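You operate a simulated robot arm through the tools that you are given. There is no shell and no other tool. Be economical: measure what you need, move in short steps, check, and stop when the job is done.

You are at the controls of a simulated robot arm. One attempt, no reset.

Task
Put things in order on the big board on the work table. At the end: the white paint pot stands where the green line spool (marked "MEDIUM") stood; the green line spool stands where the grey rag stood; the silver weight is on the silver foil dish; the grey rag is in the beige bowl; whatever was shut is shut again. Leave all else as you found it, and nothing knocked over.

Only the result counts: the job must be done as asked and must still hold three seconds after the hand-in. Knocking over, shifting, dropping, spilling or breaking anything else fails it.

Robot
A 7-joint arm with a two-finger parallel gripper, fixed in place. Base frame: the origin is at the foot of the arm, x ahead of it, y to its left, z up; the work surface is at about z = 0.02. Units: m, degrees, N and s.
With the tool pointing down near the work surface it reaches from about 0.22 to 0.62 m from the base axis. Its first joint turns from -66.0 to 66.0 degrees. Payload 2.6 kg.
The TCP is the grasp point between the finger pads, 0.03 m short of the fingertips. In the tool frame z runs along the fingers and y along their closing line. The gripper opens to 0.094 m. The fingers are 0.028 m wide and 0.01 m thick; the gripper's body (0.05 by 0.096 m) begins 0.055 m behind the TCP.
Orientation is that of the tool frame in the base frame, as a unit quaternion [x, y, z, w]. With the fingers straight down and closing along the base's y, the tool's x points along the base's -x, its y along +y and its z along -z.

Tools
- The arm moves only by the tool nudge_tool. Its argument "commands" is a list of rows, each a list of 7 numbers: the opening in per cent of the stroke, from 0 (shut) to 100 (fully open), then the shift along the tool's x, y, z in m, then the turn, a rotation vector about the tool's x, y, z in degrees. In form: [[claw, tx, ty, tz, rx, ry, rz], ...]. A call has 1 to 8 rows; each row is the pose to reach, as a shift and turn from the pose commanded when the call began, along the tool's axes at that moment. Each row takes 0.2 s and may step no farther than 0.05 m and 8.6 degrees from the row before; otherwise, or with a gripper value out of range, the whole call is refused. A pose out of reach is approached as far as the arm can. The call stops where the force on the tool passes 40 N (or 10 N more than at its start, if that is more) or the arm is blocked; 0.2 s more then pass. Each finger travels about 0.072 m/s and halts on what it meets, pressing with about 33 N; the grip force reading is that of the motor and also rises with nothing between the fingers. The clock runs only during rows and for 0.2 s after the last one: add rows that repeat a pose to give the fingers time. It gives the time, the measured TCP pose, the force on the tool (base axes), the opening and the grip force at its end, in the units of the frame above (readings bear some noise), with the torque about the TCP (base axes, N m) and any sound that the robot's microphone picked up, and new pictures: "pictures" is both (left out), scene, wrist or none.
- Cameras (640 x 400 px; columns grow to the right, rows downward): "scene" is fixed at [0.0486, 0.4499, 0.5577]; the picture's right is [-0.59, -0.81, 0.00], its down [-0.51, 0.37, -0.78] and it looks along [0.63, -0.46, -0.63] (base axes); focal length 309 px, centre (320, 200). "wrist" rides on the gripper at [0.076, 0.014, -0.102] in the tool frame; the picture's right is [-0.18, 0.98, 0.00], its down [-0.75, -0.14, -0.64] and it looks along [-0.63, -0.12, 0.77] (tool axes); focal length 243 px, centre (320, 200). There is no depth. A picture from a camera that has moved, and an enlarged one, comes with that camera's place and axes in the base frame and with its lens.
- enlarge(camera, box): a new picture of the part [left, top, right, bottom] of that camera's present view, enlarged. The clock stands still meanwhile.
- sign_off(): hands the job in; it is judged then, once.

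Go step by step. Nothing tells you positions but the pictures and the camera data: compare them with the known pose of the tool, close in by small moves and look again before you grip or let go. The budget is 120 turns and 200 pictures, counting those below and the enlarged ones. Unless the task says otherwise, let go and move clear before handing in.

The tools are called after "Emit:" as name(argument=value, ...) on one line, values as JSON. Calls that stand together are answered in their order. nudge_tool: Moves the arm, as the interface text tells. Its arguments: {"type":"object","properties":{"commands":{"type":"array","items":{"type":"array","items":{"type":"number"}}},"pictures":{"type":"string","enum":["both","scene","wrist","none"]}},"required":["commands"]} The other tools are called the same way: enlarge (camera, box) takes an enlarged picture of a part of a camera's view; sign_off () hands the job in.

At the start:

```text
time: 0.0
tcp_pos: [0.4155, 0.1005, 0.3361]
ee_rot: [0.0, 1.0, 0.0, 0.0]
force: [0.2, -0.2, 0.4]
moment: [-0.01, 0.02, 0.04]
gripper_width: 0.094
finger_force: 0.1
```

scene: 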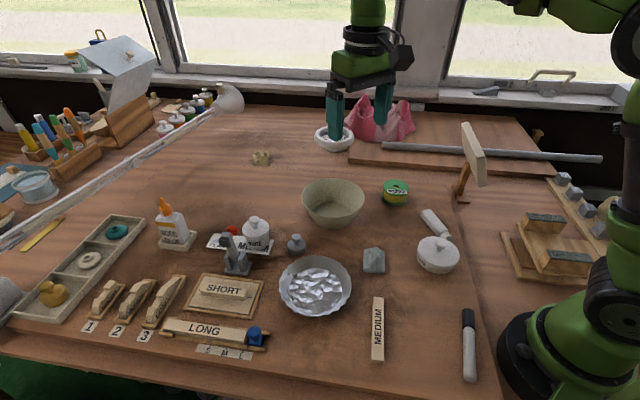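
wrist: 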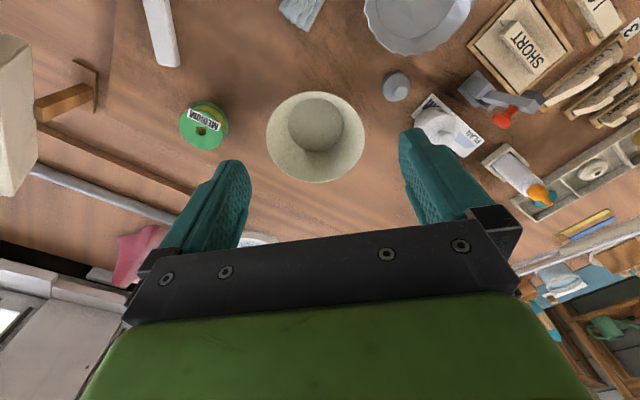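

I see the board with the bowl, green spool, foil dish, a grey rag and two white pots; I'll zoom in to identify each one.

Emit:
enlarge(camera="scene", box=[190, 170, 350, 290])

Emit:
enlarge(camera="scene", box=[340, 160, 500, 290])

Emit:
enlarge(camera="wrist", box=[340, 0, 580, 200])

```text
3.33 times, centred on (270, 230) of scene
camera zoom: at [0.0486, 0.4499, 0.5577], right [-0.59, -0.81, 0.0], down [-0.51, 0.37, -0.78], along [0.63, -0.46, -0.63], focal length 1029 px, centre (487, 100)
```

zoom: 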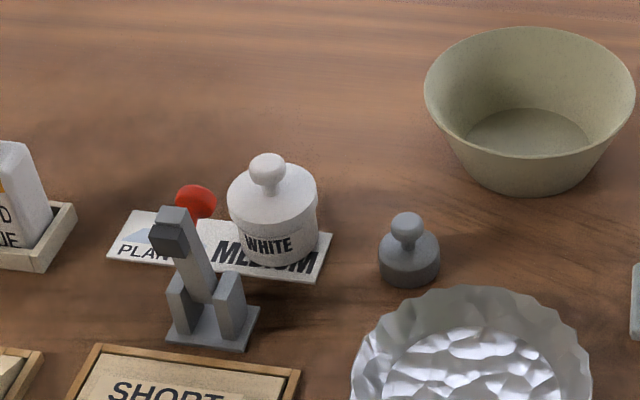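

```text
3.08 times, centred on (420, 225) of scene
camera zoom: at [0.0486, 0.4499, 0.5577], right [-0.59, -0.81, 0.0], down [-0.51, 0.37, -0.78], along [0.63, -0.46, -0.63], focal length 950 px, centre (12, 123)
```

zoom: 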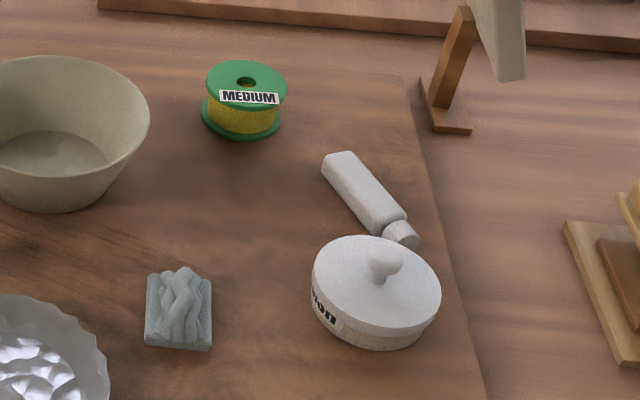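

```text
2.00 times, centred on (460, 100) of wrist
camera zoom: at [0.3384, 0.1157, 0.4381], right [0.18, 0.98, 0.0], down [0.75, -0.14, 0.64], along [0.63, -0.12, -0.77], focal length 485 px, centre (40, 400)
```

zoom: 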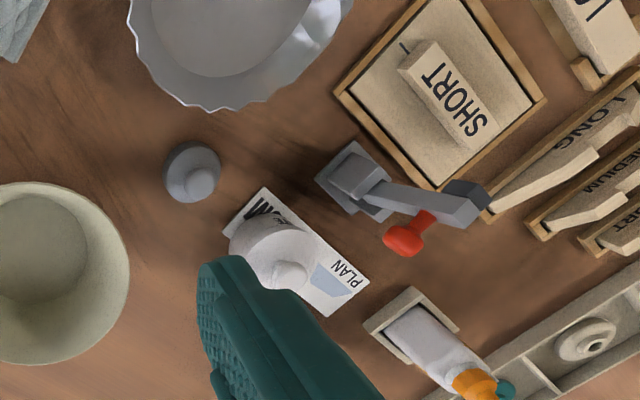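

Pot "WHITE" sits around (0.55, 0.27), the spool (0.47, -0.12), rag (0.33, 0.10), dish (0.35, 0.24), bowl (0.515, 0.07) and the weight (0.47, 0.21). I'll check the other candidates at the edges so I don't pick the wrong object.

Emit:
enlarge(camera="scene", box=[500, 150, 640, 290])

Emit:
enlarge(camera="scene", box=[60, 30, 260, 190])

Emit:
enlarge(camera="scene", box=[230, 230, 400, 340])

```text
2.86 times, centred on (570, 220) of scene
camera zoom: at [0.0486, 0.4499, 0.5577], right [-0.59, -0.81, 0.0], down [-0.51, 0.37, -0.78], along [0.63, -0.46, -0.63], focal length 882 px, centre (-394, 143)
```

zoom: 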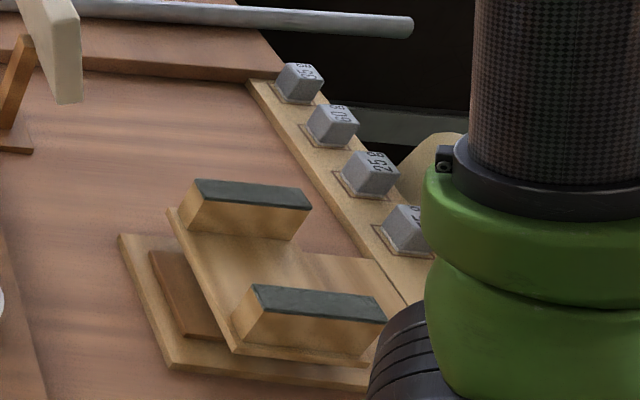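

```text
2.50 times, centred on (160, 110) of scene
camera zoom: at [0.0486, 0.4499, 0.5577], right [-0.59, -0.81, 0.0], down [-0.51, 0.37, -0.78], along [0.63, -0.46, -0.63], focal length 772 px, centre (720, 425)
```

zoom: 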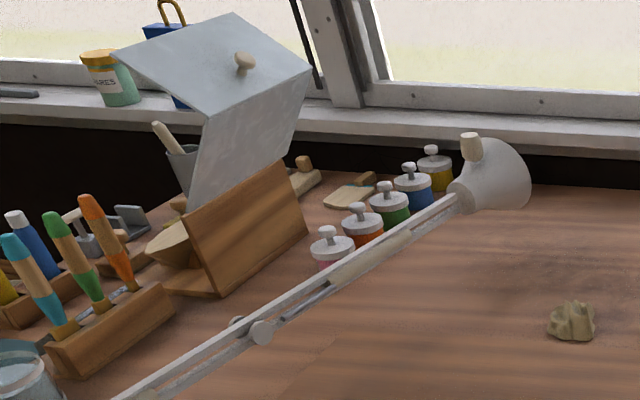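

```text
3.64 times, centred on (315, 285) of scene
camera zoom: at [0.0486, 0.4499, 0.5577], right [-0.59, -0.81, 0.0], down [-0.51, 0.37, -0.78], along [0.63, -0.46, -0.63], focal length 1122 px, centre (338, -109)
```

zoom: 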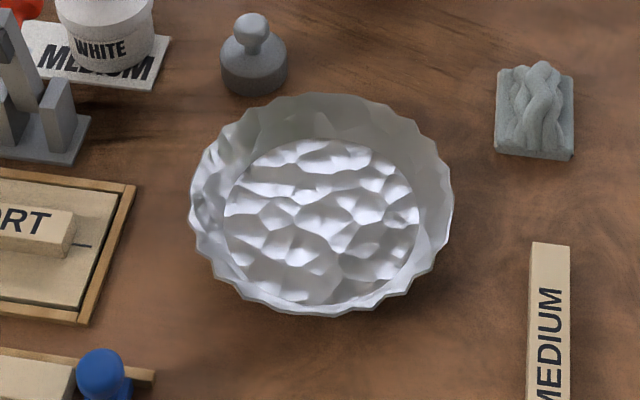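

The loose objects are as I identified them: the WHITE pot on the card, the knobbed weight, and the rag. I start with the rag and move above it for a closer look.

Emit:
nudge_tool(commands=[[100, 0.022, 0, 0.04, 0, 0, 0], [100, 0.044, 0, 0.08, 0, 0, 0], [100, 0.066, 0, 0.12, 0, 0, 0], [100, 0.085, -0.002, 0.16, 0, 0, 0], [100, 0.085, -0.002, 0.186, 0, 0, 0], [100, 0.085, -0.002, 0.186, 0, 0, 0]])

```text
time: 1.4
tcp_pos: [0.3309, 0.0975, 0.1503]
ee_rot: [0.0, 1.0, 0.0, 0.0]
force: [-0.3, 0.7, 0.1]
moment: [-0.02, 0.0, 0.0]
gripper_width: 0.0941
finger_force: 0.2
camera wrist: at [0.2539, 0.1123, 0.2518], right [0.18, 0.98, 0.0], down [0.75, -0.14, 0.64], along [0.63, -0.12, -0.77], focal length 243 px, centre (320, 200)
```

scene: 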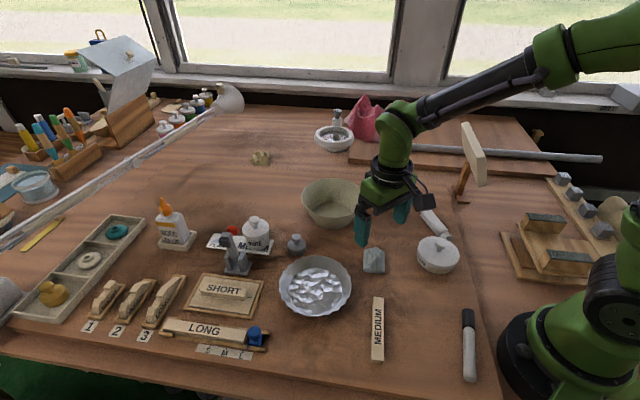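
wrist: 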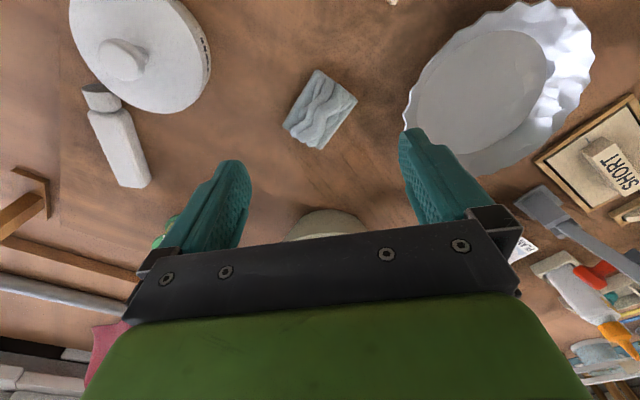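

The rag is centred under the tool at about (0.330, 0.098) with its short side along the 45° diagonal. I turn the gripper +45° and descend to just above it.

Emit:
nudge_tool(commands=[[100, 0, 0, 0.01, 0, 0, 8], [100, 0, 0, 0.02, 0, 0, 16], [100, 0, 0, 0.03, 0, 0, 24], [100, 0, 0, 0.04, 0, 0, 32], [100, 0, 0, 0.05, 0, 0, 40], [100, 0, 0, 0.06, 0, 0, 45], [100, 0, 0, 0.06, 0, 0, 45]], pictures="both")

```text
time: 3.0
tcp_pos: [0.3287, 0.0997, 0.09]
ee_rot: [0.383, 0.924, 0.0, 0.0]
force: [-0.1, 0.8, -0.2]
moment: [-0.02, 0.02, 0.02]
gripper_width: 0.0939
finger_force: 0.0
camera wrist: at [0.2859, 0.1633, 0.1928], right [0.83, 0.56, 0.0], down [0.43, -0.63, 0.64], along [0.36, -0.53, -0.77], focal length 243 px, centre (320, 200)
```

scene: 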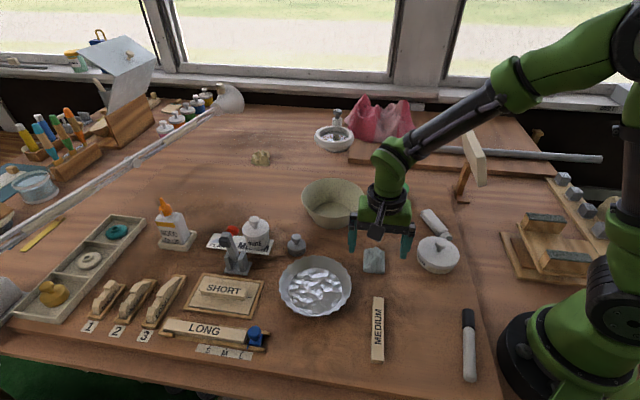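
wrist: 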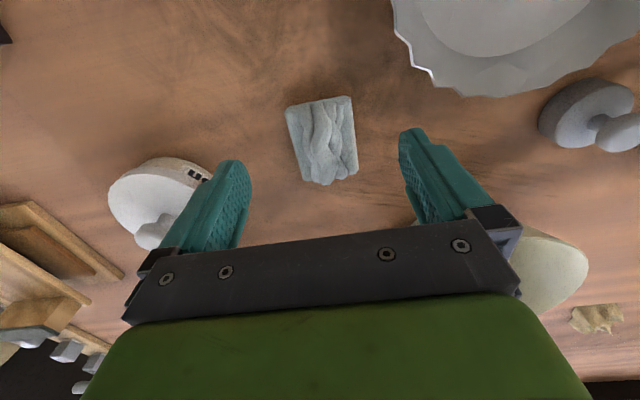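

The rag is centred between the fingers and lined up, so I lower to near the surface.

Emit:
nudge_tool(commands=[[100, 0, 0, 0.015, 0, 0, 0], [100, 0, 0, 0.027, 0, 0, 0], [100, 0, 0, 0.035, 0, 0, 0], [100, 0, 0, 0.035, 0, 0, 0]], pictures="both")

```text
time: 4.0
tcp_pos: [0.3293, 0.0986, 0.0533]
ee_rot: [0.383, 0.924, 0.0, 0.0]
force: [0.3, 0.2, -0.4]
moment: [0.0, -0.01, 0.0]
gripper_width: 0.0942
finger_force: 0.0
camera wrist: at [0.2854, 0.164, 0.1563], right [0.83, 0.56, 0.0], down [0.43, -0.63, 0.64], along [0.36, -0.53, -0.77], focal length 243 px, centre (320, 200)
```

scene: 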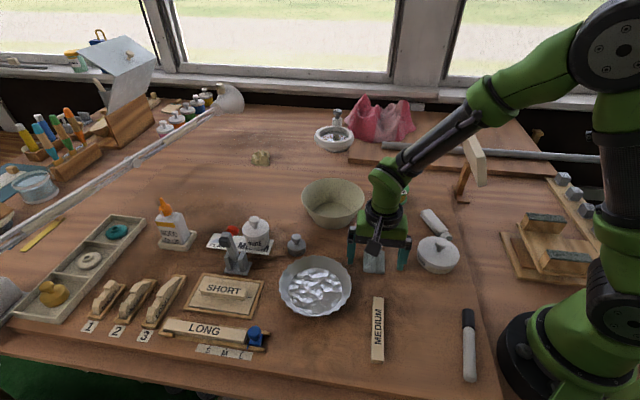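
wrist: 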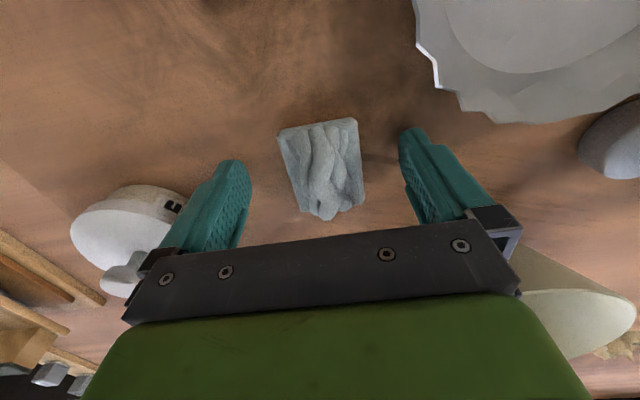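

Fingertips are just above the table on both sides of the rag; I close on it.

Emit:
nudge_tool(commands=[[30, 0, 0, 0, 0, 0, 0], [10, 0, 0, 0, 0, 0, 0], [10, 0, 0, 0, 0, 0, 0], [10, 0, 0, 0, 0, 0, 0]], pictures="wrist")

```text
time: 5.0
tcp_pos: [0.3281, 0.0994, 0.0538]
ee_rot: [0.383, 0.924, 0.0, 0.0]
force: [-0.1, -0.1, 2.1]
moment: [0.01, 0.03, 0.01]
gripper_width: 0.0434
finger_force: 33.2
camera wrist: at [0.2855, 0.1641, 0.1565], right [0.83, 0.56, 0.0], down [0.43, -0.63, 0.64], along [0.36, -0.53, -0.77], focal length 243 px, centre (320, 200)
```

wrist: 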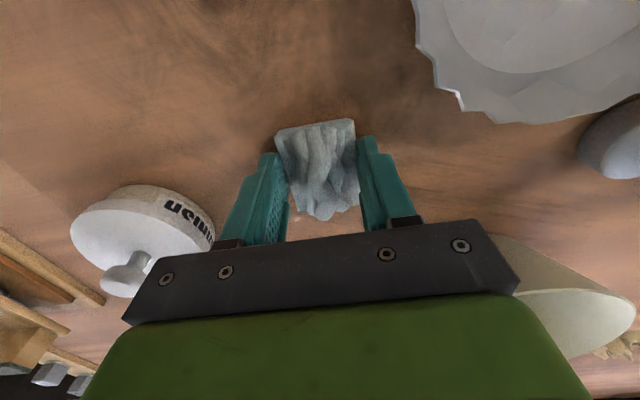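

The rag is held at 43 mm. I lift it straight up, then carry it over the bowl.

Emit:
nudge_tool(commands=[[10, 0, 0, -0.04, 0, 0, 0], [10, 0, 0, -0.08, 0, 0, 0], [10, 0, 0, -0.12, 0, 0, 0], [10, -0.036, 0.026, -0.13, 0, 0, 0], [10, -0.074, 0.053, -0.13, 0, 0, 0], [10, -0.112, 0.08, -0.13, 0, 0, 0], [10, -0.15, 0.108, -0.13, 0, 0, 0], [10, -0.1527, 0.11, -0.13, 0, 0, 0]], pictures="both")

```text
time: 6.8
tcp_pos: [0.5169, 0.069, 0.1867]
ee_rot: [0.383, 0.924, -0.001, 0.0]
force: [0.7, -0.1, -0.7]
moment: [-0.02, -0.01, 0.01]
gripper_width: 0.0223
finger_force: 33.1
camera wrist: at [0.4742, 0.1331, 0.2893], right [0.83, 0.56, 0.0], down [0.43, -0.63, 0.64], along [0.36, -0.53, -0.77], focal length 243 px, centre (320, 200)
```

scene: 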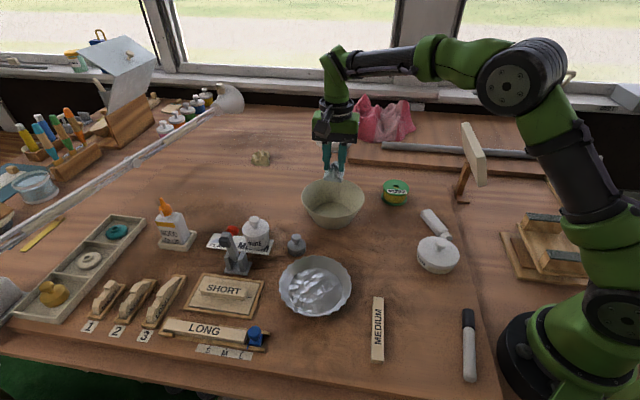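
wrist: 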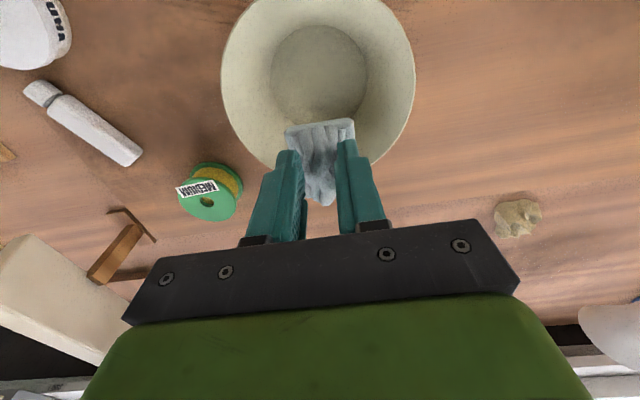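

The rag is over the bowl but the bowl's centre looks about 1.5–2 cm nearer the camera. I correct that and come lower.

Emit:
nudge_tool(commands=[[10, 0.015, 0, 0.0, 0, 0, 0], [10, 0.016, 0, 0.02, 0, 0, 0], [10, 0.016, 0, 0.05, 0, 0, 0], [10, 0.016, 0, 0.05, 0, 0, 0]], pictures="both")

Emit:
enlarge(camera="scene", box=[280, 120, 400, 240])

```text
time: 7.8
tcp_pos: [0.5055, 0.0802, 0.1372]
ee_rot: [0.383, 0.924, 0.0, 0.0]
force: [-0.1, 0.3, 0.2]
moment: [-0.01, 0.04, -0.01]
gripper_width: 0.0227
finger_force: 33.0
camera wrist: at [0.4613, 0.1445, 0.2401], right [0.83, 0.56, 0.0], down [0.43, -0.63, 0.64], along [0.36, -0.53, -0.77], focal length 243 px, centre (320, 200)
```

scene: 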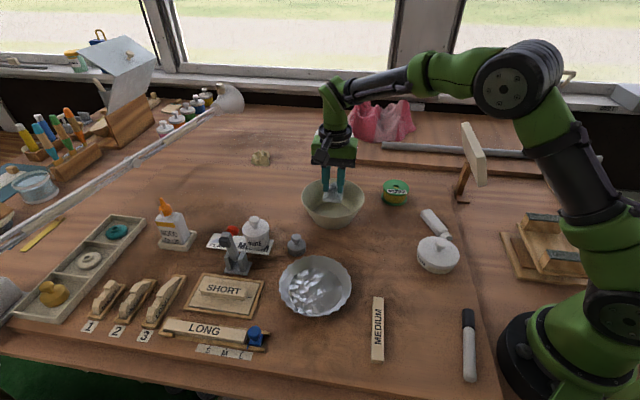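
wrist: 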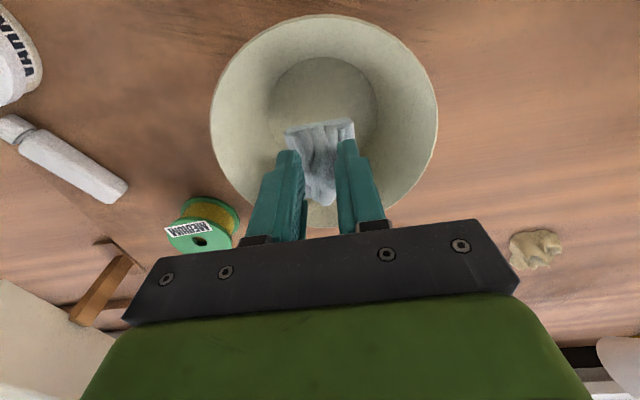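

```text
3.33 times, centred on (340, 180) of scene
camera zoom: at [0.0486, 0.4499, 0.5577], right [-0.59, -0.81, 0.0], down [-0.51, 0.37, -0.78], along [0.63, -0.46, -0.63], focal length 1029 px, centre (253, 267)
```

zoom: 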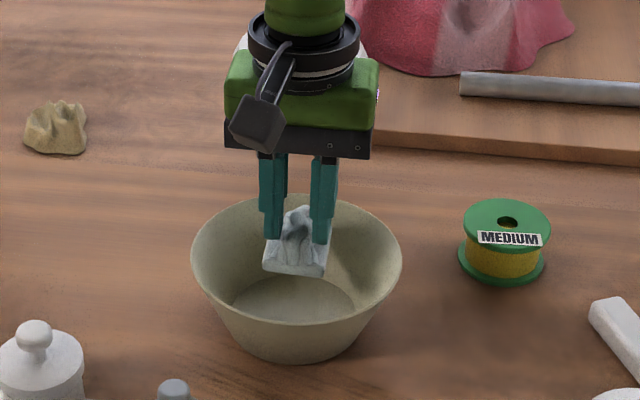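

Well centred now. I lower into the bowl, then release with a limited opening.

Emit:
nudge_tool(commands=[[10, 0.003, 0, 0.02, 0, 0, 0], [10, 0.003, 0, 0.04, 0, 0, 0], [10, 0.003, 0, 0.058, 0, 0, 0], [10, 0.003, 0, 0.058, 0, 0, 0], [60, 0.003, 0, 0.058, 0, 0, 0], [64, 0.003, 0, 0.058, 0, 0, 0], [64, 0.003, 0, 0.058, 0, 0, 0]], pictures="both")

```text
time: 9.4
tcp_pos: [0.5048, 0.0826, 0.0784]
ee_rot: [0.383, 0.924, 0.001, 0.001]
force: [0.5, -0.1, -0.2]
moment: [-0.02, -0.01, 0.0]
gripper_width: 0.0603
finger_force: 0.0
camera wrist: at [0.4596, 0.1472, 0.1803], right [0.83, 0.56, 0.0], down [0.43, -0.63, 0.64], along [0.36, -0.53, -0.77], focal length 243 px, centre (320, 200)
```

scene: 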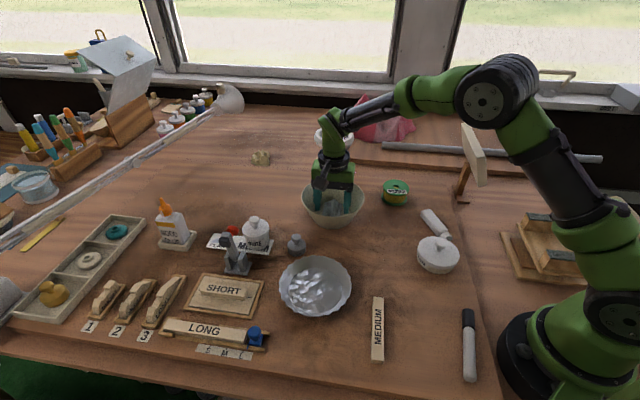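
wrist: 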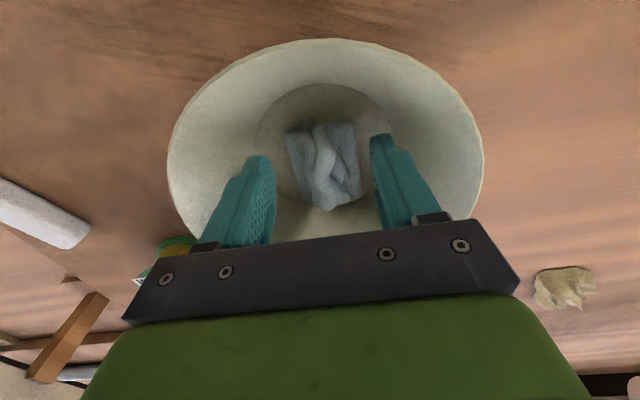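

The rag lies in the bowl. I lift straight out and move above the spool to look.

Emit:
nudge_tool(commands=[[64, 0, 0, -0.04, 0, 0, 0], [64, 0, 0, -0.08, 0, 0, 0], [80, 0, 0, -0.11, 0, 0, 0], [100, -0.025, -0.035, -0.12, 0, 0, 0], [100, -0.052, -0.074, -0.12, 0, 0, 0], [100, -0.079, -0.113, -0.12, 0, 0, 0], [100, -0.106, -0.15, -0.12, 0, 0, 0], [100, -0.1124, -0.159, -0.1, 0, 0, 0]], pictures="both")

Emit:
enlarge(camera="scene", box=[280, 120, 440, 240])

```text
time: 11.2
tcp_pos: [0.4694, -0.1096, 0.1789]
ee_rot: [0.383, 0.924, 0.0, 0.0]
force: [-0.4, 0.6, 0.5]
moment: [0.0, 0.0, -0.03]
gripper_width: 0.0939
finger_force: 0.0
camera wrist: at [0.4269, -0.0448, 0.2818], right [0.82, 0.57, 0.0], down [0.43, -0.63, 0.64], along [0.36, -0.53, -0.77], focal length 243 px, centre (320, 200)
```

scene: 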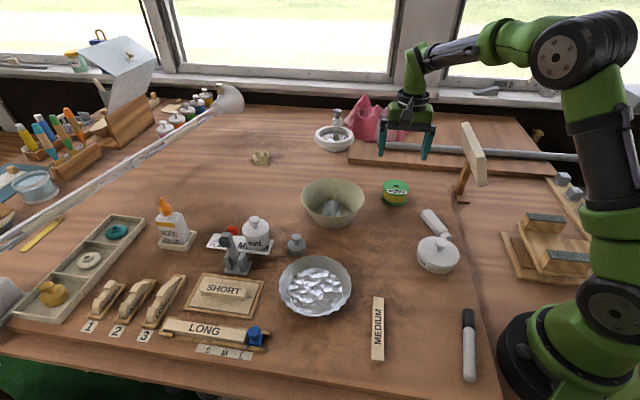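
wrist: 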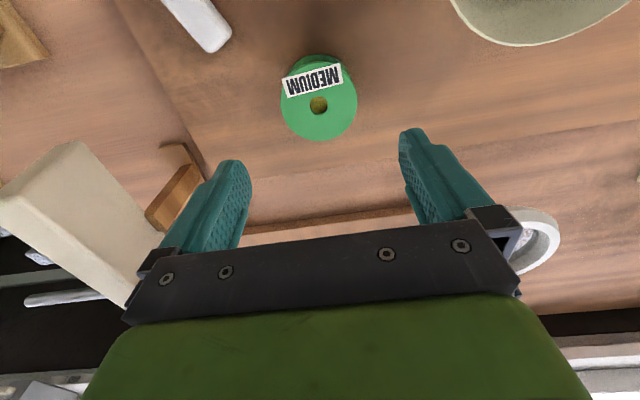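

```text
3.33 times, centred on (360, 180) of scene
camera zoom: at [0.0486, 0.4499, 0.5577], right [-0.59, -0.81, 0.0], down [-0.51, 0.37, -0.78], along [0.63, -0.46, -0.63], focal length 1029 px, centre (187, 267)
```

zoom: 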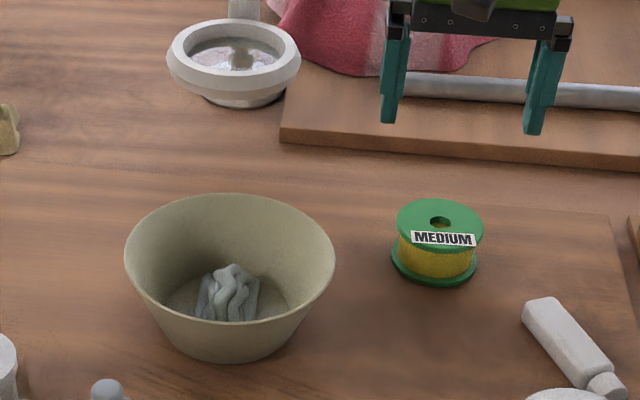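

The spool is about 5 mm nearer than the tool's axis, near (0.466, -0.106), with its top around z 0.066. I lower partway and check.

Emit:
nudge_tool(commands=[[100, 0.004, 0, 0.03, 0, 0, 0], [100, 0.005, 0, 0.06, 0, 0, 0], [100, 0.005, 0, 0.07, 0, 0, 0], [100, 0.005, 0, 0.07, 0, 0, 0]], pictures="both")

Emit:
enlarge(camera="scene", box=[350, 120, 490, 240])

```text
time: 12.2
tcp_pos: [0.466, -0.1072, 0.1097]
ee_rot: [0.382, 0.924, 0.001, 0.0]
force: [1.4, 0.3, -0.2]
moment: [0.0, -0.01, -0.01]
gripper_width: 0.0941
finger_force: 0.0
camera wrist: at [0.4225, -0.0416, 0.212], right [0.83, 0.56, 0.0], down [0.43, -0.63, 0.64], along [0.36, -0.53, -0.77], focal length 243 px, centre (320, 200)
```

scene: 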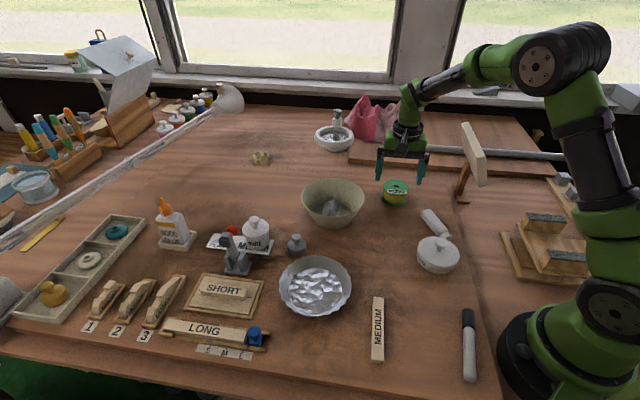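
wrist: 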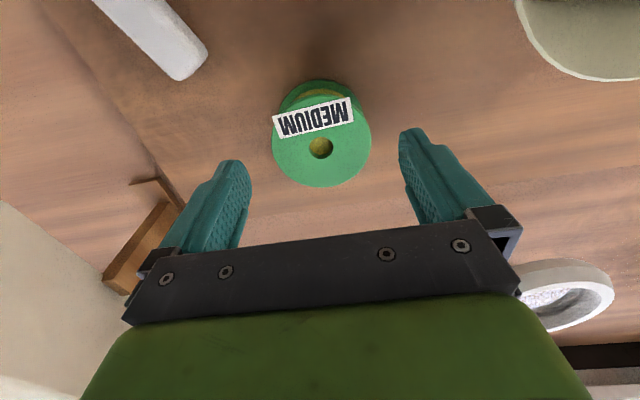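

```text
3.33 times, centred on (420, 180) of scene
camera zoom: at [0.0486, 0.4499, 0.5577], right [-0.59, -0.81, 0.0], down [-0.51, 0.37, -0.78], along [0.63, -0.46, -0.63], focal length 1029 px, centre (-13, 267)
```

zoom: 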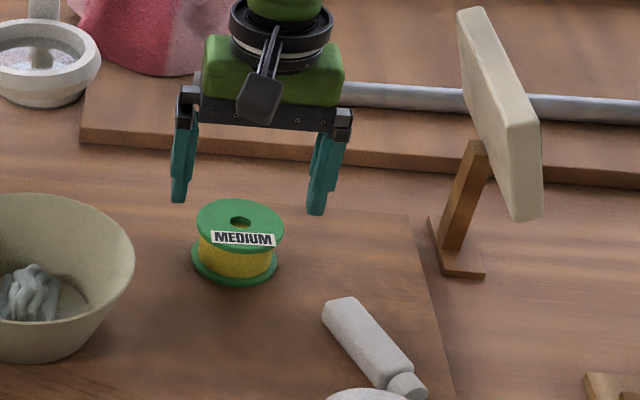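

The spool's hole lies exactly on the tool axis at (0.466, -0.1065). I go down beside it and grip.

Emit:
nudge_tool(commands=[[100, 0, 0, 0.02, 0, 0, 0], [100, 0, 0, 0.04, 0, 0, 0], [100, 0, 0, 0.055, 0, 0, 0], [100, 0, 0, 0.055, 0, 0, 0]], pictures="wrist")

```text
time: 13.2
tcp_pos: [0.4654, -0.1068, 0.0517]
ee_rot: [0.382, 0.924, 0.0, 0.0]
force: [-0.1, -0.4, -0.9]
moment: [0.0, -0.01, 0.02]
gripper_width: 0.0941
finger_force: 0.0
camera wrist: at [0.4217, -0.0419, 0.1539], right [0.83, 0.56, 0.0], down [0.43, -0.63, 0.64], along [0.36, -0.53, -0.77], focal length 243 px, centre (320, 200)
```

wrist: 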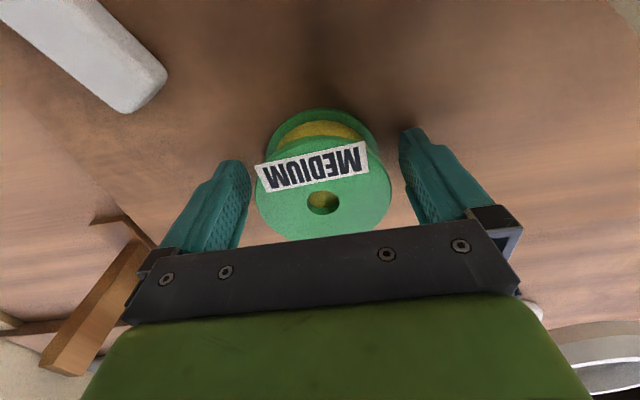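

Aligned; I close the gripper on the spool.

Emit:
nudge_tool(commands=[[70, 0, 0, 0, 0, 0, 0], [50, 0, 0, 0, 0, 0, 0], [50, 0, 0, 0, 0, 0, 0]], pictures="wrist")

```text
time: 14.0
tcp_pos: [0.4667, -0.1065, 0.0515]
ee_rot: [0.383, 0.924, 0.0, 0.0]
force: [0.2, 0.2, 0.1]
moment: [0.03, -0.01, 0.0]
gripper_width: 0.0693
finger_force: 33.2
camera wrist: at [0.4217, -0.0419, 0.1542], right [0.83, 0.56, 0.0], down [0.43, -0.63, 0.64], along [0.36, -0.53, -0.77], focal length 243 px, centre (320, 200)
```

wrist: 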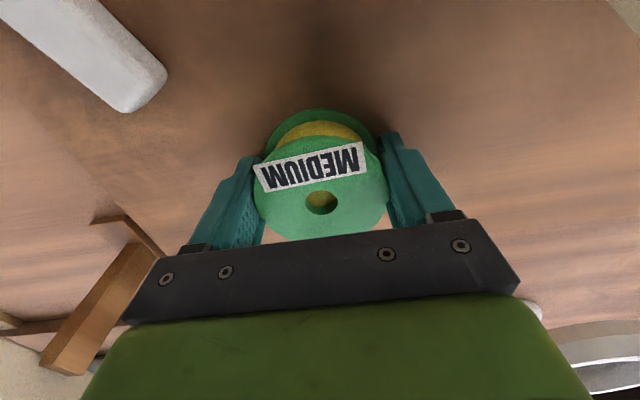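

The spool is gripped at 69 mm. I lift it and carry it toward the rag's old place at (0.330, 0.098).

Emit:
nudge_tool(commands=[[50, 0, 0, -0.04, 0, 0, 0], [50, 0, 0, -0.08, 0, 0, 0], [50, 0, 0, -0.1, 0, 0, 0], [50, 0.048, 0.01, -0.1, 0, 0, 0], [50, 0.097, 0.02, -0.1, 0, 0, 0], [50, 0.145, 0.03, -0.1, 0, 0, 0], [50, 0.193, 0.04, -0.1, 0, 0, 0], [50, 0.2407, 0.0484, -0.1, 0, 0, 0]], pictures="none")

Emit:
nudge_tool(commands=[[50, 0, 0, 0.03, 0, 0, 0], [50, 0, 0, 0.06, 0, 0, 0], [50, 0, 0, 0.085, 0, 0, 0], [50, 0, 0, 0.085, 0, 0, 0]], pictures="both")

```text
time: 15.8
tcp_pos: [0.3321, 0.0993, 0.1523]
ee_rot: [0.383, 0.924, 0.0, 0.0]
force: [-0.6, -0.6, -0.8]
moment: [-0.03, 0.0, -0.06]
gripper_width: 0.0689
finger_force: 33.4
```

```text
time: 16.8
tcp_pos: [0.3326, 0.0982, 0.0659]
ee_rot: [0.382, 0.924, 0.0, 0.0]
force: [-0.2, 0.7, -1.0]
moment: [-0.02, 0.01, 0.01]
gripper_width: 0.069
finger_force: 33.2
camera wrist: at [0.2885, 0.1626, 0.1682], right [0.83, 0.56, 0.0], down [0.43, -0.63, 0.64], along [0.36, -0.53, -0.77], focal length 243 px, centre (320, 200)
```

scene: 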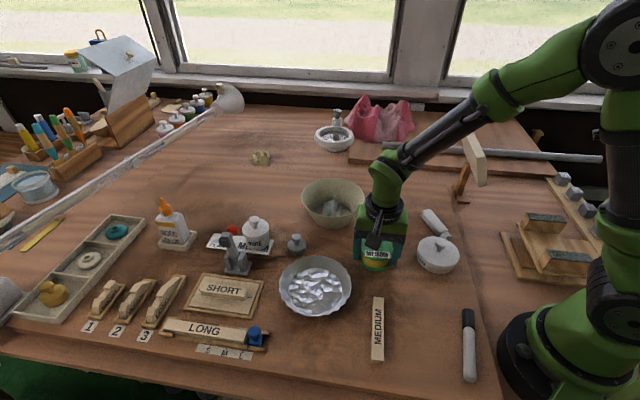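
wrist: 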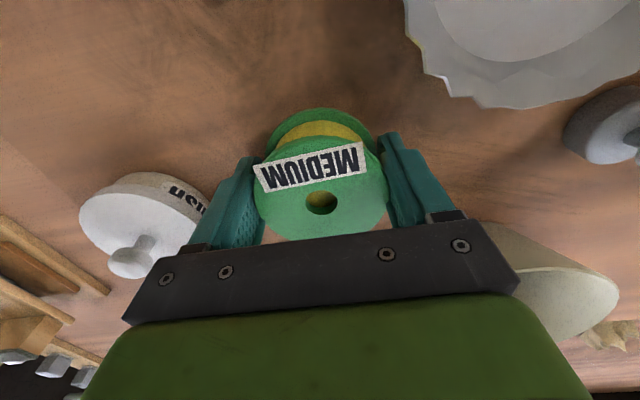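

The spool hovers 1.5 cm above the rag's old spot. I lower it to the same height it was gripped at, and release with a limited opening.

Emit:
nudge_tool(commands=[[50, 0.0015, -0.001, 0.008, 0, 0, 0], [50, 0.0015, -0.001, 0.0147, 0, 0, 0], [50, 0.0015, -0.001, 0.0147, 0, 0, 0], [84, 0.0015, -0.001, 0.0147, 0, 0, 0], [90, 0.0015, -0.001, 0.0147, 0, 0, 0], [90, 0.0015, -0.001, 0.0147, 0, 0, 0]], pictures="wrist")

```text
time: 18.2
tcp_pos: [0.3293, 0.0976, 0.0517]
ee_rot: [0.382, 0.924, 0.0, 0.0]
force: [0.3, -0.4, -0.9]
moment: [0.01, -0.01, -0.03]
gripper_width: 0.0847
finger_force: 0.1
camera wrist: at [0.2853, 0.1624, 0.1536], right [0.83, 0.56, 0.0], down [0.43, -0.63, 0.64], along [0.36, -0.53, -0.77], focal length 243 px, centre (320, 200)
```

wrist: 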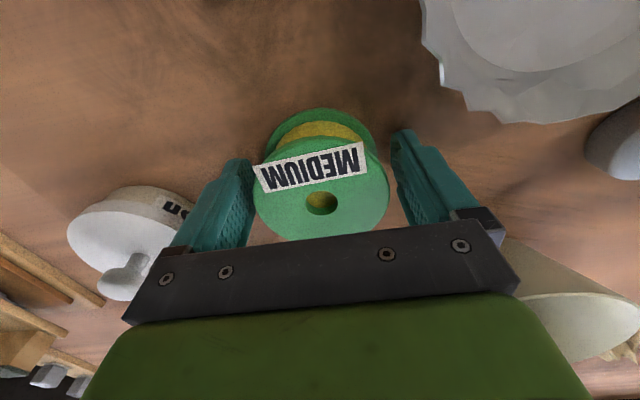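

The spool stands at the rag's old place. I lift clear and go toward the white paint pot for a look.

Emit:
nudge_tool(commands=[[90, 0, 0, -0.04, 0, 0, 0], [90, 0, 0, -0.09, 0, 0, 0], [90, 0, 0, -0.14, 0, 0, 0], [90, -0.002, 0.045, -0.17, 0, 0, 0], [100, -0.005, 0.09, -0.17, 0, 0, 0], [100, -0.007, 0.135, -0.17, 0, 0, 0], [100, -0.01, 0.18, -0.17, 0, 0, 0], [100, -0.0127, 0.2277, -0.17, 0, 0, 0]], pictures="both")

Emit:
enlarge(camera="scene", box=[190, 190, 310, 290])

```text
refused: row 4 steps farther than a row can; nothing moved
```

```text
4.00 times, centred on (250, 240) of scene
camera zoom: at [0.0486, 0.4499, 0.5577], right [-0.59, -0.81, 0.0], down [-0.51, 0.37, -0.78], along [0.63, -0.46, -0.63], focal length 1235 px, centre (600, 40)
```

zoom: 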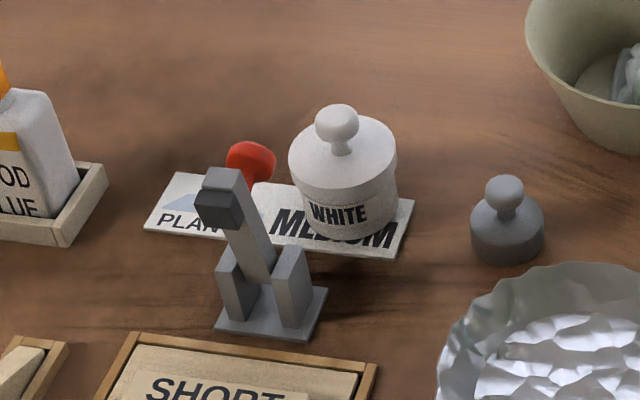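

One step was too long; I resend it with shorter steps.

Emit:
nudge_tool(commands=[[90, 0, 0, -0.045, 0, 0, 0], [90, 0, 0, -0.09, 0, 0, 0], [90, 0, 0, -0.138, 0, 0, 0], [90, -0.002, 0.042, -0.16, 0, 0, 0], [100, -0.005, 0.088, -0.17, 0, 0, 0], [100, -0.007, 0.135, -0.17, 0, 0, 0], [100, -0.01, 0.18, -0.17, 0, 0, 0], [100, -0.0127, 0.2277, -0.17, 0, 0, 0]], pictures="both")

```text
time: 20.0
tcp_pos: [0.4968, 0.2502, 0.2214]
ee_rot: [0.383, 0.924, 0.0, 0.0]
force: [-0.1, -0.7, -0.1]
moment: [-0.01, -0.01, 0.01]
gripper_width: 0.0937
finger_force: 0.1
camera wrist: at [0.4536, 0.3145, 0.3241], right [0.83, 0.56, 0.0], down [0.43, -0.63, 0.64], along [0.36, -0.53, -0.77], focal length 243 px, centre (320, 200)
```

scene: 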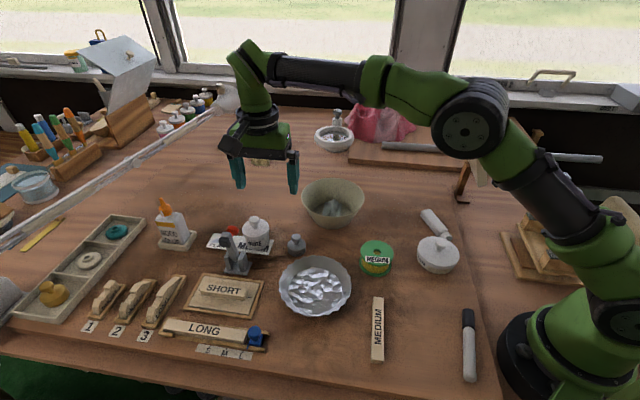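
wrist: 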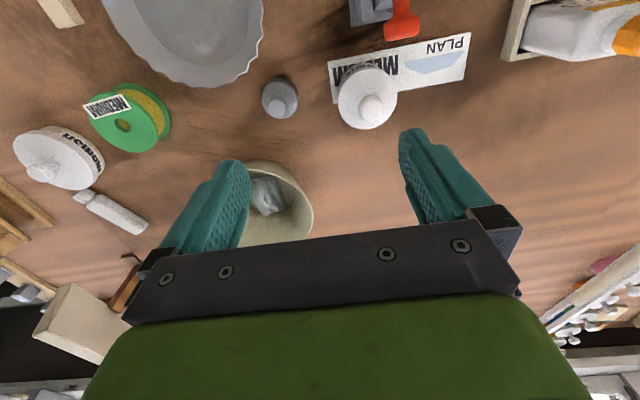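

The pot stands near (0.538, 0.274), with a tall clamp and its red knob close on its +y side. I look closer at the pot's lid and the clamp before choosing a grip.

Emit:
enlarge(camera="scene", box=[225, 205, 285, 265])

Emit:
enlarge(camera="wrist", box=[320, 0, 480, 140])

```text
6.67 times, centred on (255, 235) of scene
camera zoom: at [0.0485, 0.4499, 0.5577], right [-0.59, -0.81, 0.0], down [-0.51, 0.37, -0.78], along [0.63, -0.46, -0.63], focal length 2058 px, centre (753, -33)
```

zoom: 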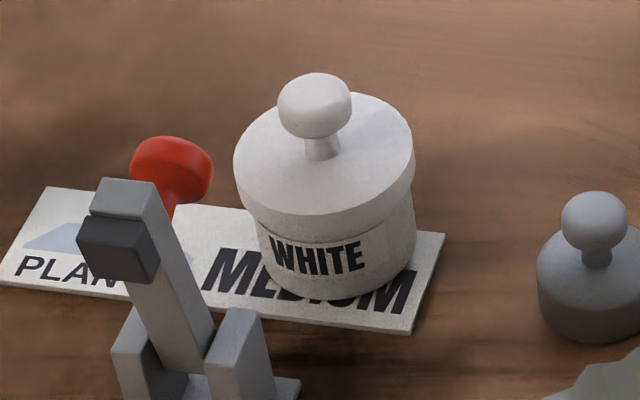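

```text
2.86 times, centred on (400, 70) of wrist
camera zoom: at [0.4536, 0.3145, 0.3241], right [0.83, 0.56, 0.0], down [0.43, -0.63, 0.64], along [0.36, -0.53, -0.77], focal length 693 px, centre (91, 571)
```

zoom: 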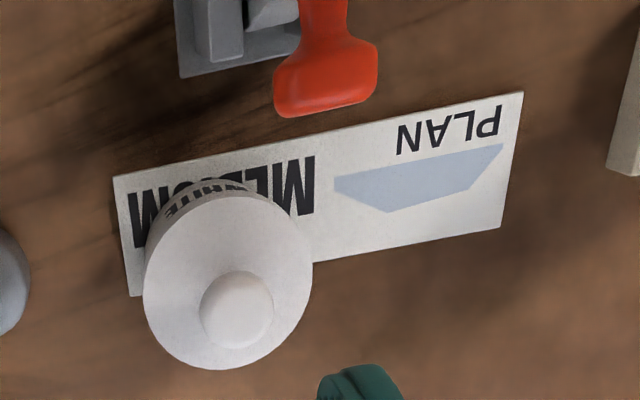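

The lid seems to overhang the body slightly, so I'll test-lift carefully. The clamp's knob is tall, so I turn the gripper to close along x with the wrist camera on the clear (-y) side, while staying high.

Emit:
nudge_tool(commands=[[100, 0, 0, 0, 0, 0, -8.5], [100, 0, 0, 0, 0, 0, -17], [100, 0, 0, 0, 0, 0, -25.5], [100, 0, 0, 0, 0, 0, -34], [100, 0, 0, 0, 0, 0, -42.5], [100, 0, 0, 0, 0, 0, -51], [100, -0.006, 0.023, 0, 0, 0, -59.5], [100, -0.0127, 0.046, 0, 0, 0, -67.5]], pictures="none")

Emit:
nudge_tool(commands=[[100, 0, 0, 0, 0, 0, -8.5], [100, 0, 0, 0, 0, 0, -17], [100, 0, 0, 0, 0, 0, -25.5], [100, 0, 0, 0, 0, 0, -34], [100, 0, 0, 0, 0, 0, -42.5], [100, 0, 0, 0, 0, 0, -51], [100, 0, 0, 0, 0, 0, -59.5], [100, 0, 0, 0, 0, 0, -67.5]], pictures="both")

```text
time: 21.8
tcp_pos: [0.5185, 0.2831, 0.2127]
ee_rot: [-0.196, 0.981, 0.001, 0.0]
force: [-0.1, 0.8, -0.7]
moment: [0.05, 0.02, -0.03]
gripper_width: 0.0941
finger_force: 0.0
out of reach, approached as far as the arm can: row 8
```

```text
time: 23.6
tcp_pos: [0.5187, 0.2813, 0.2129]
ee_rot: [0.708, -0.706, 0.001, -0.001]
force: [0.2, -0.3, 0.2]
moment: [-0.02, 0.02, 0.04]
gripper_width: 0.0942
finger_force: 0.0
camera wrist: at [0.5046, 0.2062, 0.3156], right [-0.98, 0.18, 0.0], down [0.14, 0.75, 0.64], along [0.12, 0.63, -0.77], focal length 243 px, centre (320, 200)
```

scene: 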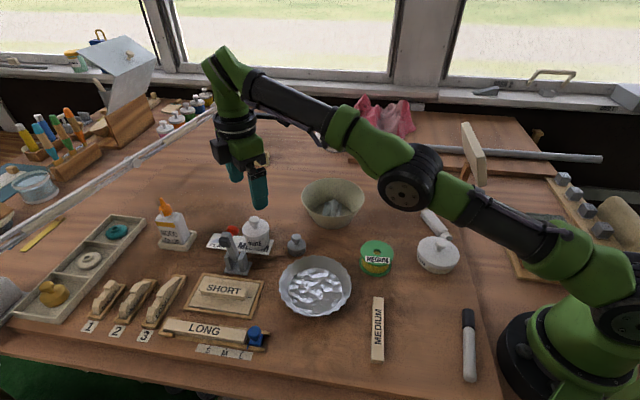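
wrist: 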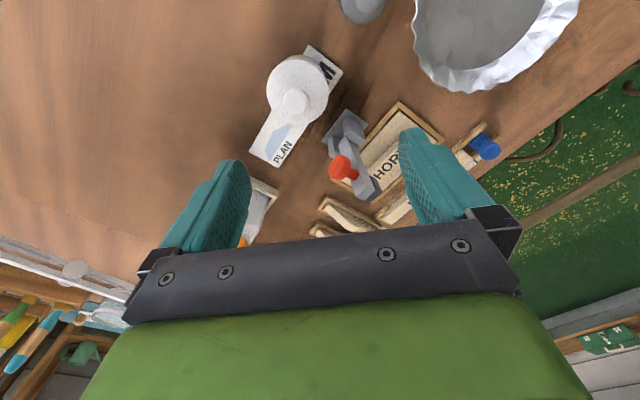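

The arm can't reach that far at this height; lower it reaches farther. I descend to just above knob height here and check.

Emit:
nudge_tool(commands=[[100, 0, 0, 0.02, 0, 0, 0], [100, 0, 0, 0.04, 0, 0, 0], [100, 0, 0, 0.06, 0, 0, 0], [100, 0, 0, 0.06, 0, 0, 0]], pictures="wrist")

```text
time: 24.6
tcp_pos: [0.5306, 0.2908, 0.1568]
ee_rot: [-0.707, 0.707, 0.0, -0.001]
force: [-0.2, -0.5, -1.4]
moment: [-0.02, -0.01, 0.02]
gripper_width: 0.094
finger_force: 0.2
out of reach, approached as far as the arm can: row 1, 2, 3, 4
camera wrist: at [0.5162, 0.2148, 0.2582], right [-0.98, 0.18, 0.0], down [0.14, 0.75, 0.64], along [0.12, 0.63, -0.77], focal length 243 px, centre (320, 200)
```

wrist: 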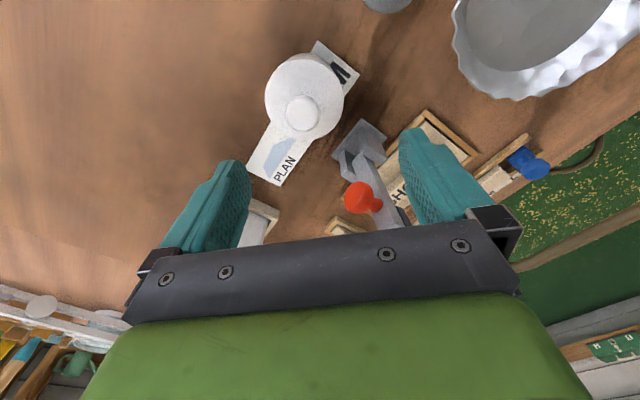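

I'm at (0.531, 0.291, 0.157), slightly beyond the pot in y. I shift back toward the pot's centre and check.

Emit:
nudge_tool(commands=[[100, 0.01, 0, -0.005, 0, 0, 0], [100, 0.02, 0, -0.005, 0, 0, 0], [100, 0.02, 0, -0.005, 0, 0, 0]], pictures="wrist")

```text
time: 25.4
tcp_pos: [0.5386, 0.2728, 0.1631]
ee_rot: [-0.707, 0.707, 0.0, 0.0]
force: [0.5, 0.1, 0.2]
moment: [0.0, -0.01, 0.0]
gripper_width: 0.0939
finger_force: 0.2
out of reach, approached as far as the arm can: row 2, 3
camera wrist: at [0.5231, 0.198, 0.2657], right [-0.98, 0.18, 0.0], down [0.14, 0.75, 0.64], along [0.12, 0.63, -0.77], focal length 243 px, centre (320, 200)
```

wrist: 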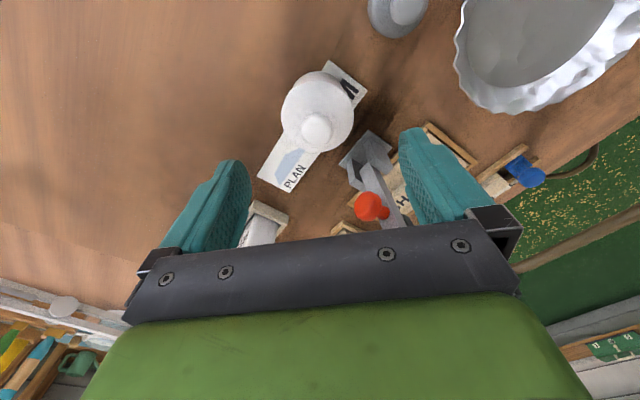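

The knob is about 3–4 mm off the axis. I correct and lower around the lid top, keeping the red clamp knob (about 7 cm away) clear.

Emit:
nudge_tool(commands=[[100, 0.004, 0, 0.015, 0, 0, 0], [100, 0.004, 0, 0.03, 0, 0, 0], [100, 0.004, 0, 0.03, 0, 0, 0]], pictures="both")

Emit:
enlarge(camera="scene", box=[190, 150, 310, 270])

```text
time: 26.2
tcp_pos: [0.5438, 0.2729, 0.1352]
ee_rot: [0.707, -0.707, 0.0, 0.002]
force: [0.5, 0.2, -0.5]
moment: [-0.01, 0.0, 0.0]
gripper_width: 0.0939
finger_force: 0.1
out of reach, approached as far as the arm can: row 1, 2, 3
camera wrist: at [0.5306, 0.1964, 0.2381], right [-0.98, 0.18, 0.0], down [0.14, 0.75, 0.64], along [0.12, 0.63, -0.77], focal length 243 px, centre (320, 200)
```

scene: 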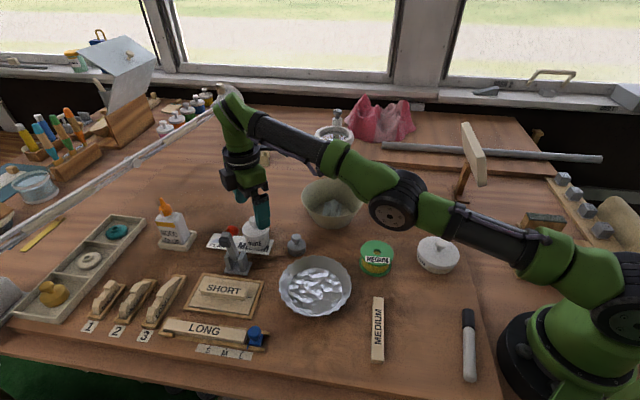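
wrist: 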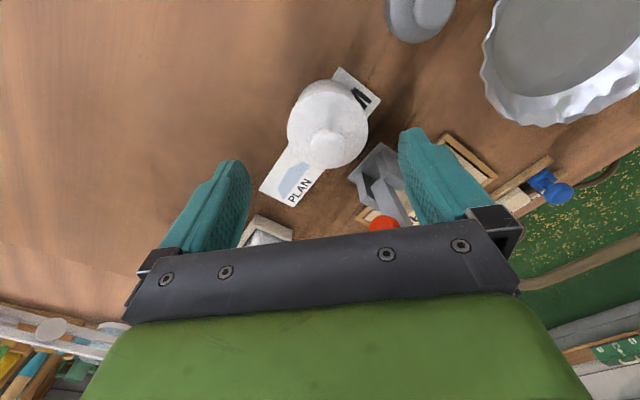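

```text
3.33 times, centred on (250, 210) of scene
camera zoom: at [0.0486, 0.4499, 0.5577], right [-0.59, -0.81, 0.0], down [-0.51, 0.37, -0.78], along [0.63, -0.46, -0.63], focal length 1029 px, centre (553, 167)
```

zoom: 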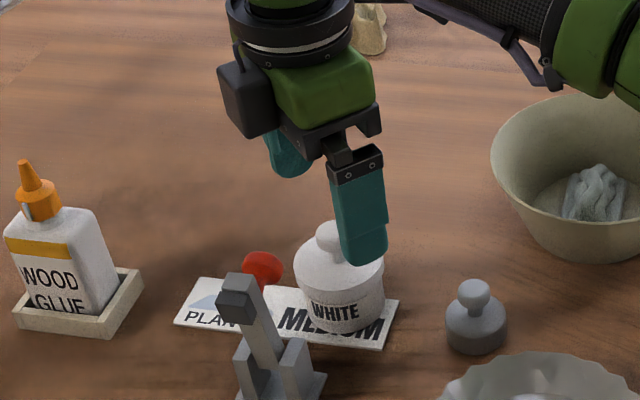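

The tool is ~7 mm too far in +y and ~3 mm too far in +x relative to the pot. I correct and lower a little more.

Emit:
nudge_tool(commands=[[100, 0.004, 0.002, 0.0, 0, 0, 0], [100, 0.007, 0.003, 0.01, 0, 0, 0], [100, 0.007, 0.003, 0.015, 0, 0, 0], [100, 0.007, 0.003, 0.015, 0, 0, 0]], pictures="wrist")

```text
time: 27.2
tcp_pos: [0.5496, 0.2686, 0.1226]
ee_rot: [0.707, -0.707, 0.0, 0.001]
force: [0.1, 1.0, -0.9]
moment: [-0.01, 0.0, 0.01]
gripper_width: 0.0942
finger_force: 0.0
out of reach, approached as far as the arm can: row 1, 2, 3, 4
camera wrist: at [0.5351, 0.1926, 0.2255], right [-0.98, 0.18, 0.0], down [0.14, 0.75, 0.64], along [0.12, 0.63, -0.77], focal length 243 px, centre (320, 200)
```

wrist: 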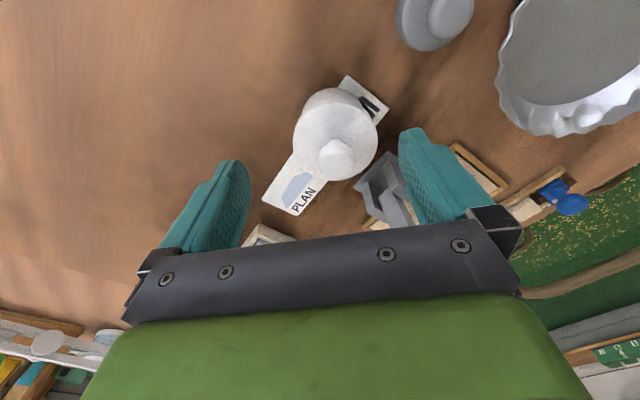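

The pot's knob now appears 1 cm to the -x side of the axis; I bring the tool back by 10 mm in x and 4 mm in y at the same height.

Emit:
nudge_tool(commands=[[100, 0.002, 0.005, 0.0, 0, 0, 0], [100, 0.004, 0.01, 0.0, 0, 0, 0], [100, 0.004, 0.01, 0.0, 0, 0, 0]], pictures="wrist")

Emit:
enlarge(camera="wrist", box=[240, 60, 440, 210])

```text
time: 28.0
tcp_pos: [0.5479, 0.2698, 0.1256]
ee_rot: [0.707, -0.707, -0.001, 0.0]
force: [-0.7, -0.4, 0.2]
moment: [0.0, -0.01, -0.01]
gripper_width: 0.0943
finger_force: 0.0
out of reach, approached as far as the arm can: row 1, 2, 3
camera wrist: at [0.5342, 0.1936, 0.2278], right [-0.98, 0.18, 0.0], down [0.14, 0.75, 0.64], along [0.12, 0.63, -0.77], focal length 243 px, centre (320, 200)
```

wrist: 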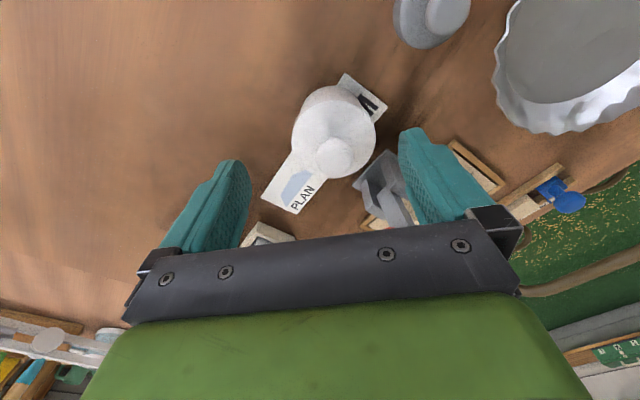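

```text
2.67 times, centred on (340, 135) of wrist
camera zoom: at [0.5342, 0.1936, 0.2278], right [-0.98, 0.18, 0.0], down [0.14, 0.75, 0.64], along [0.12, 0.63, -0.77], focal length 647 px, centre (267, 373)
```

zoom: 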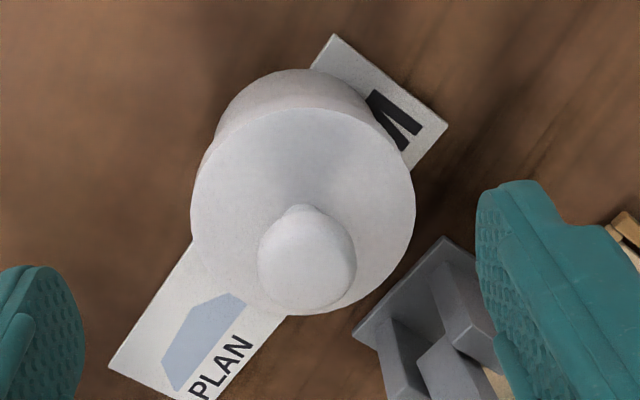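

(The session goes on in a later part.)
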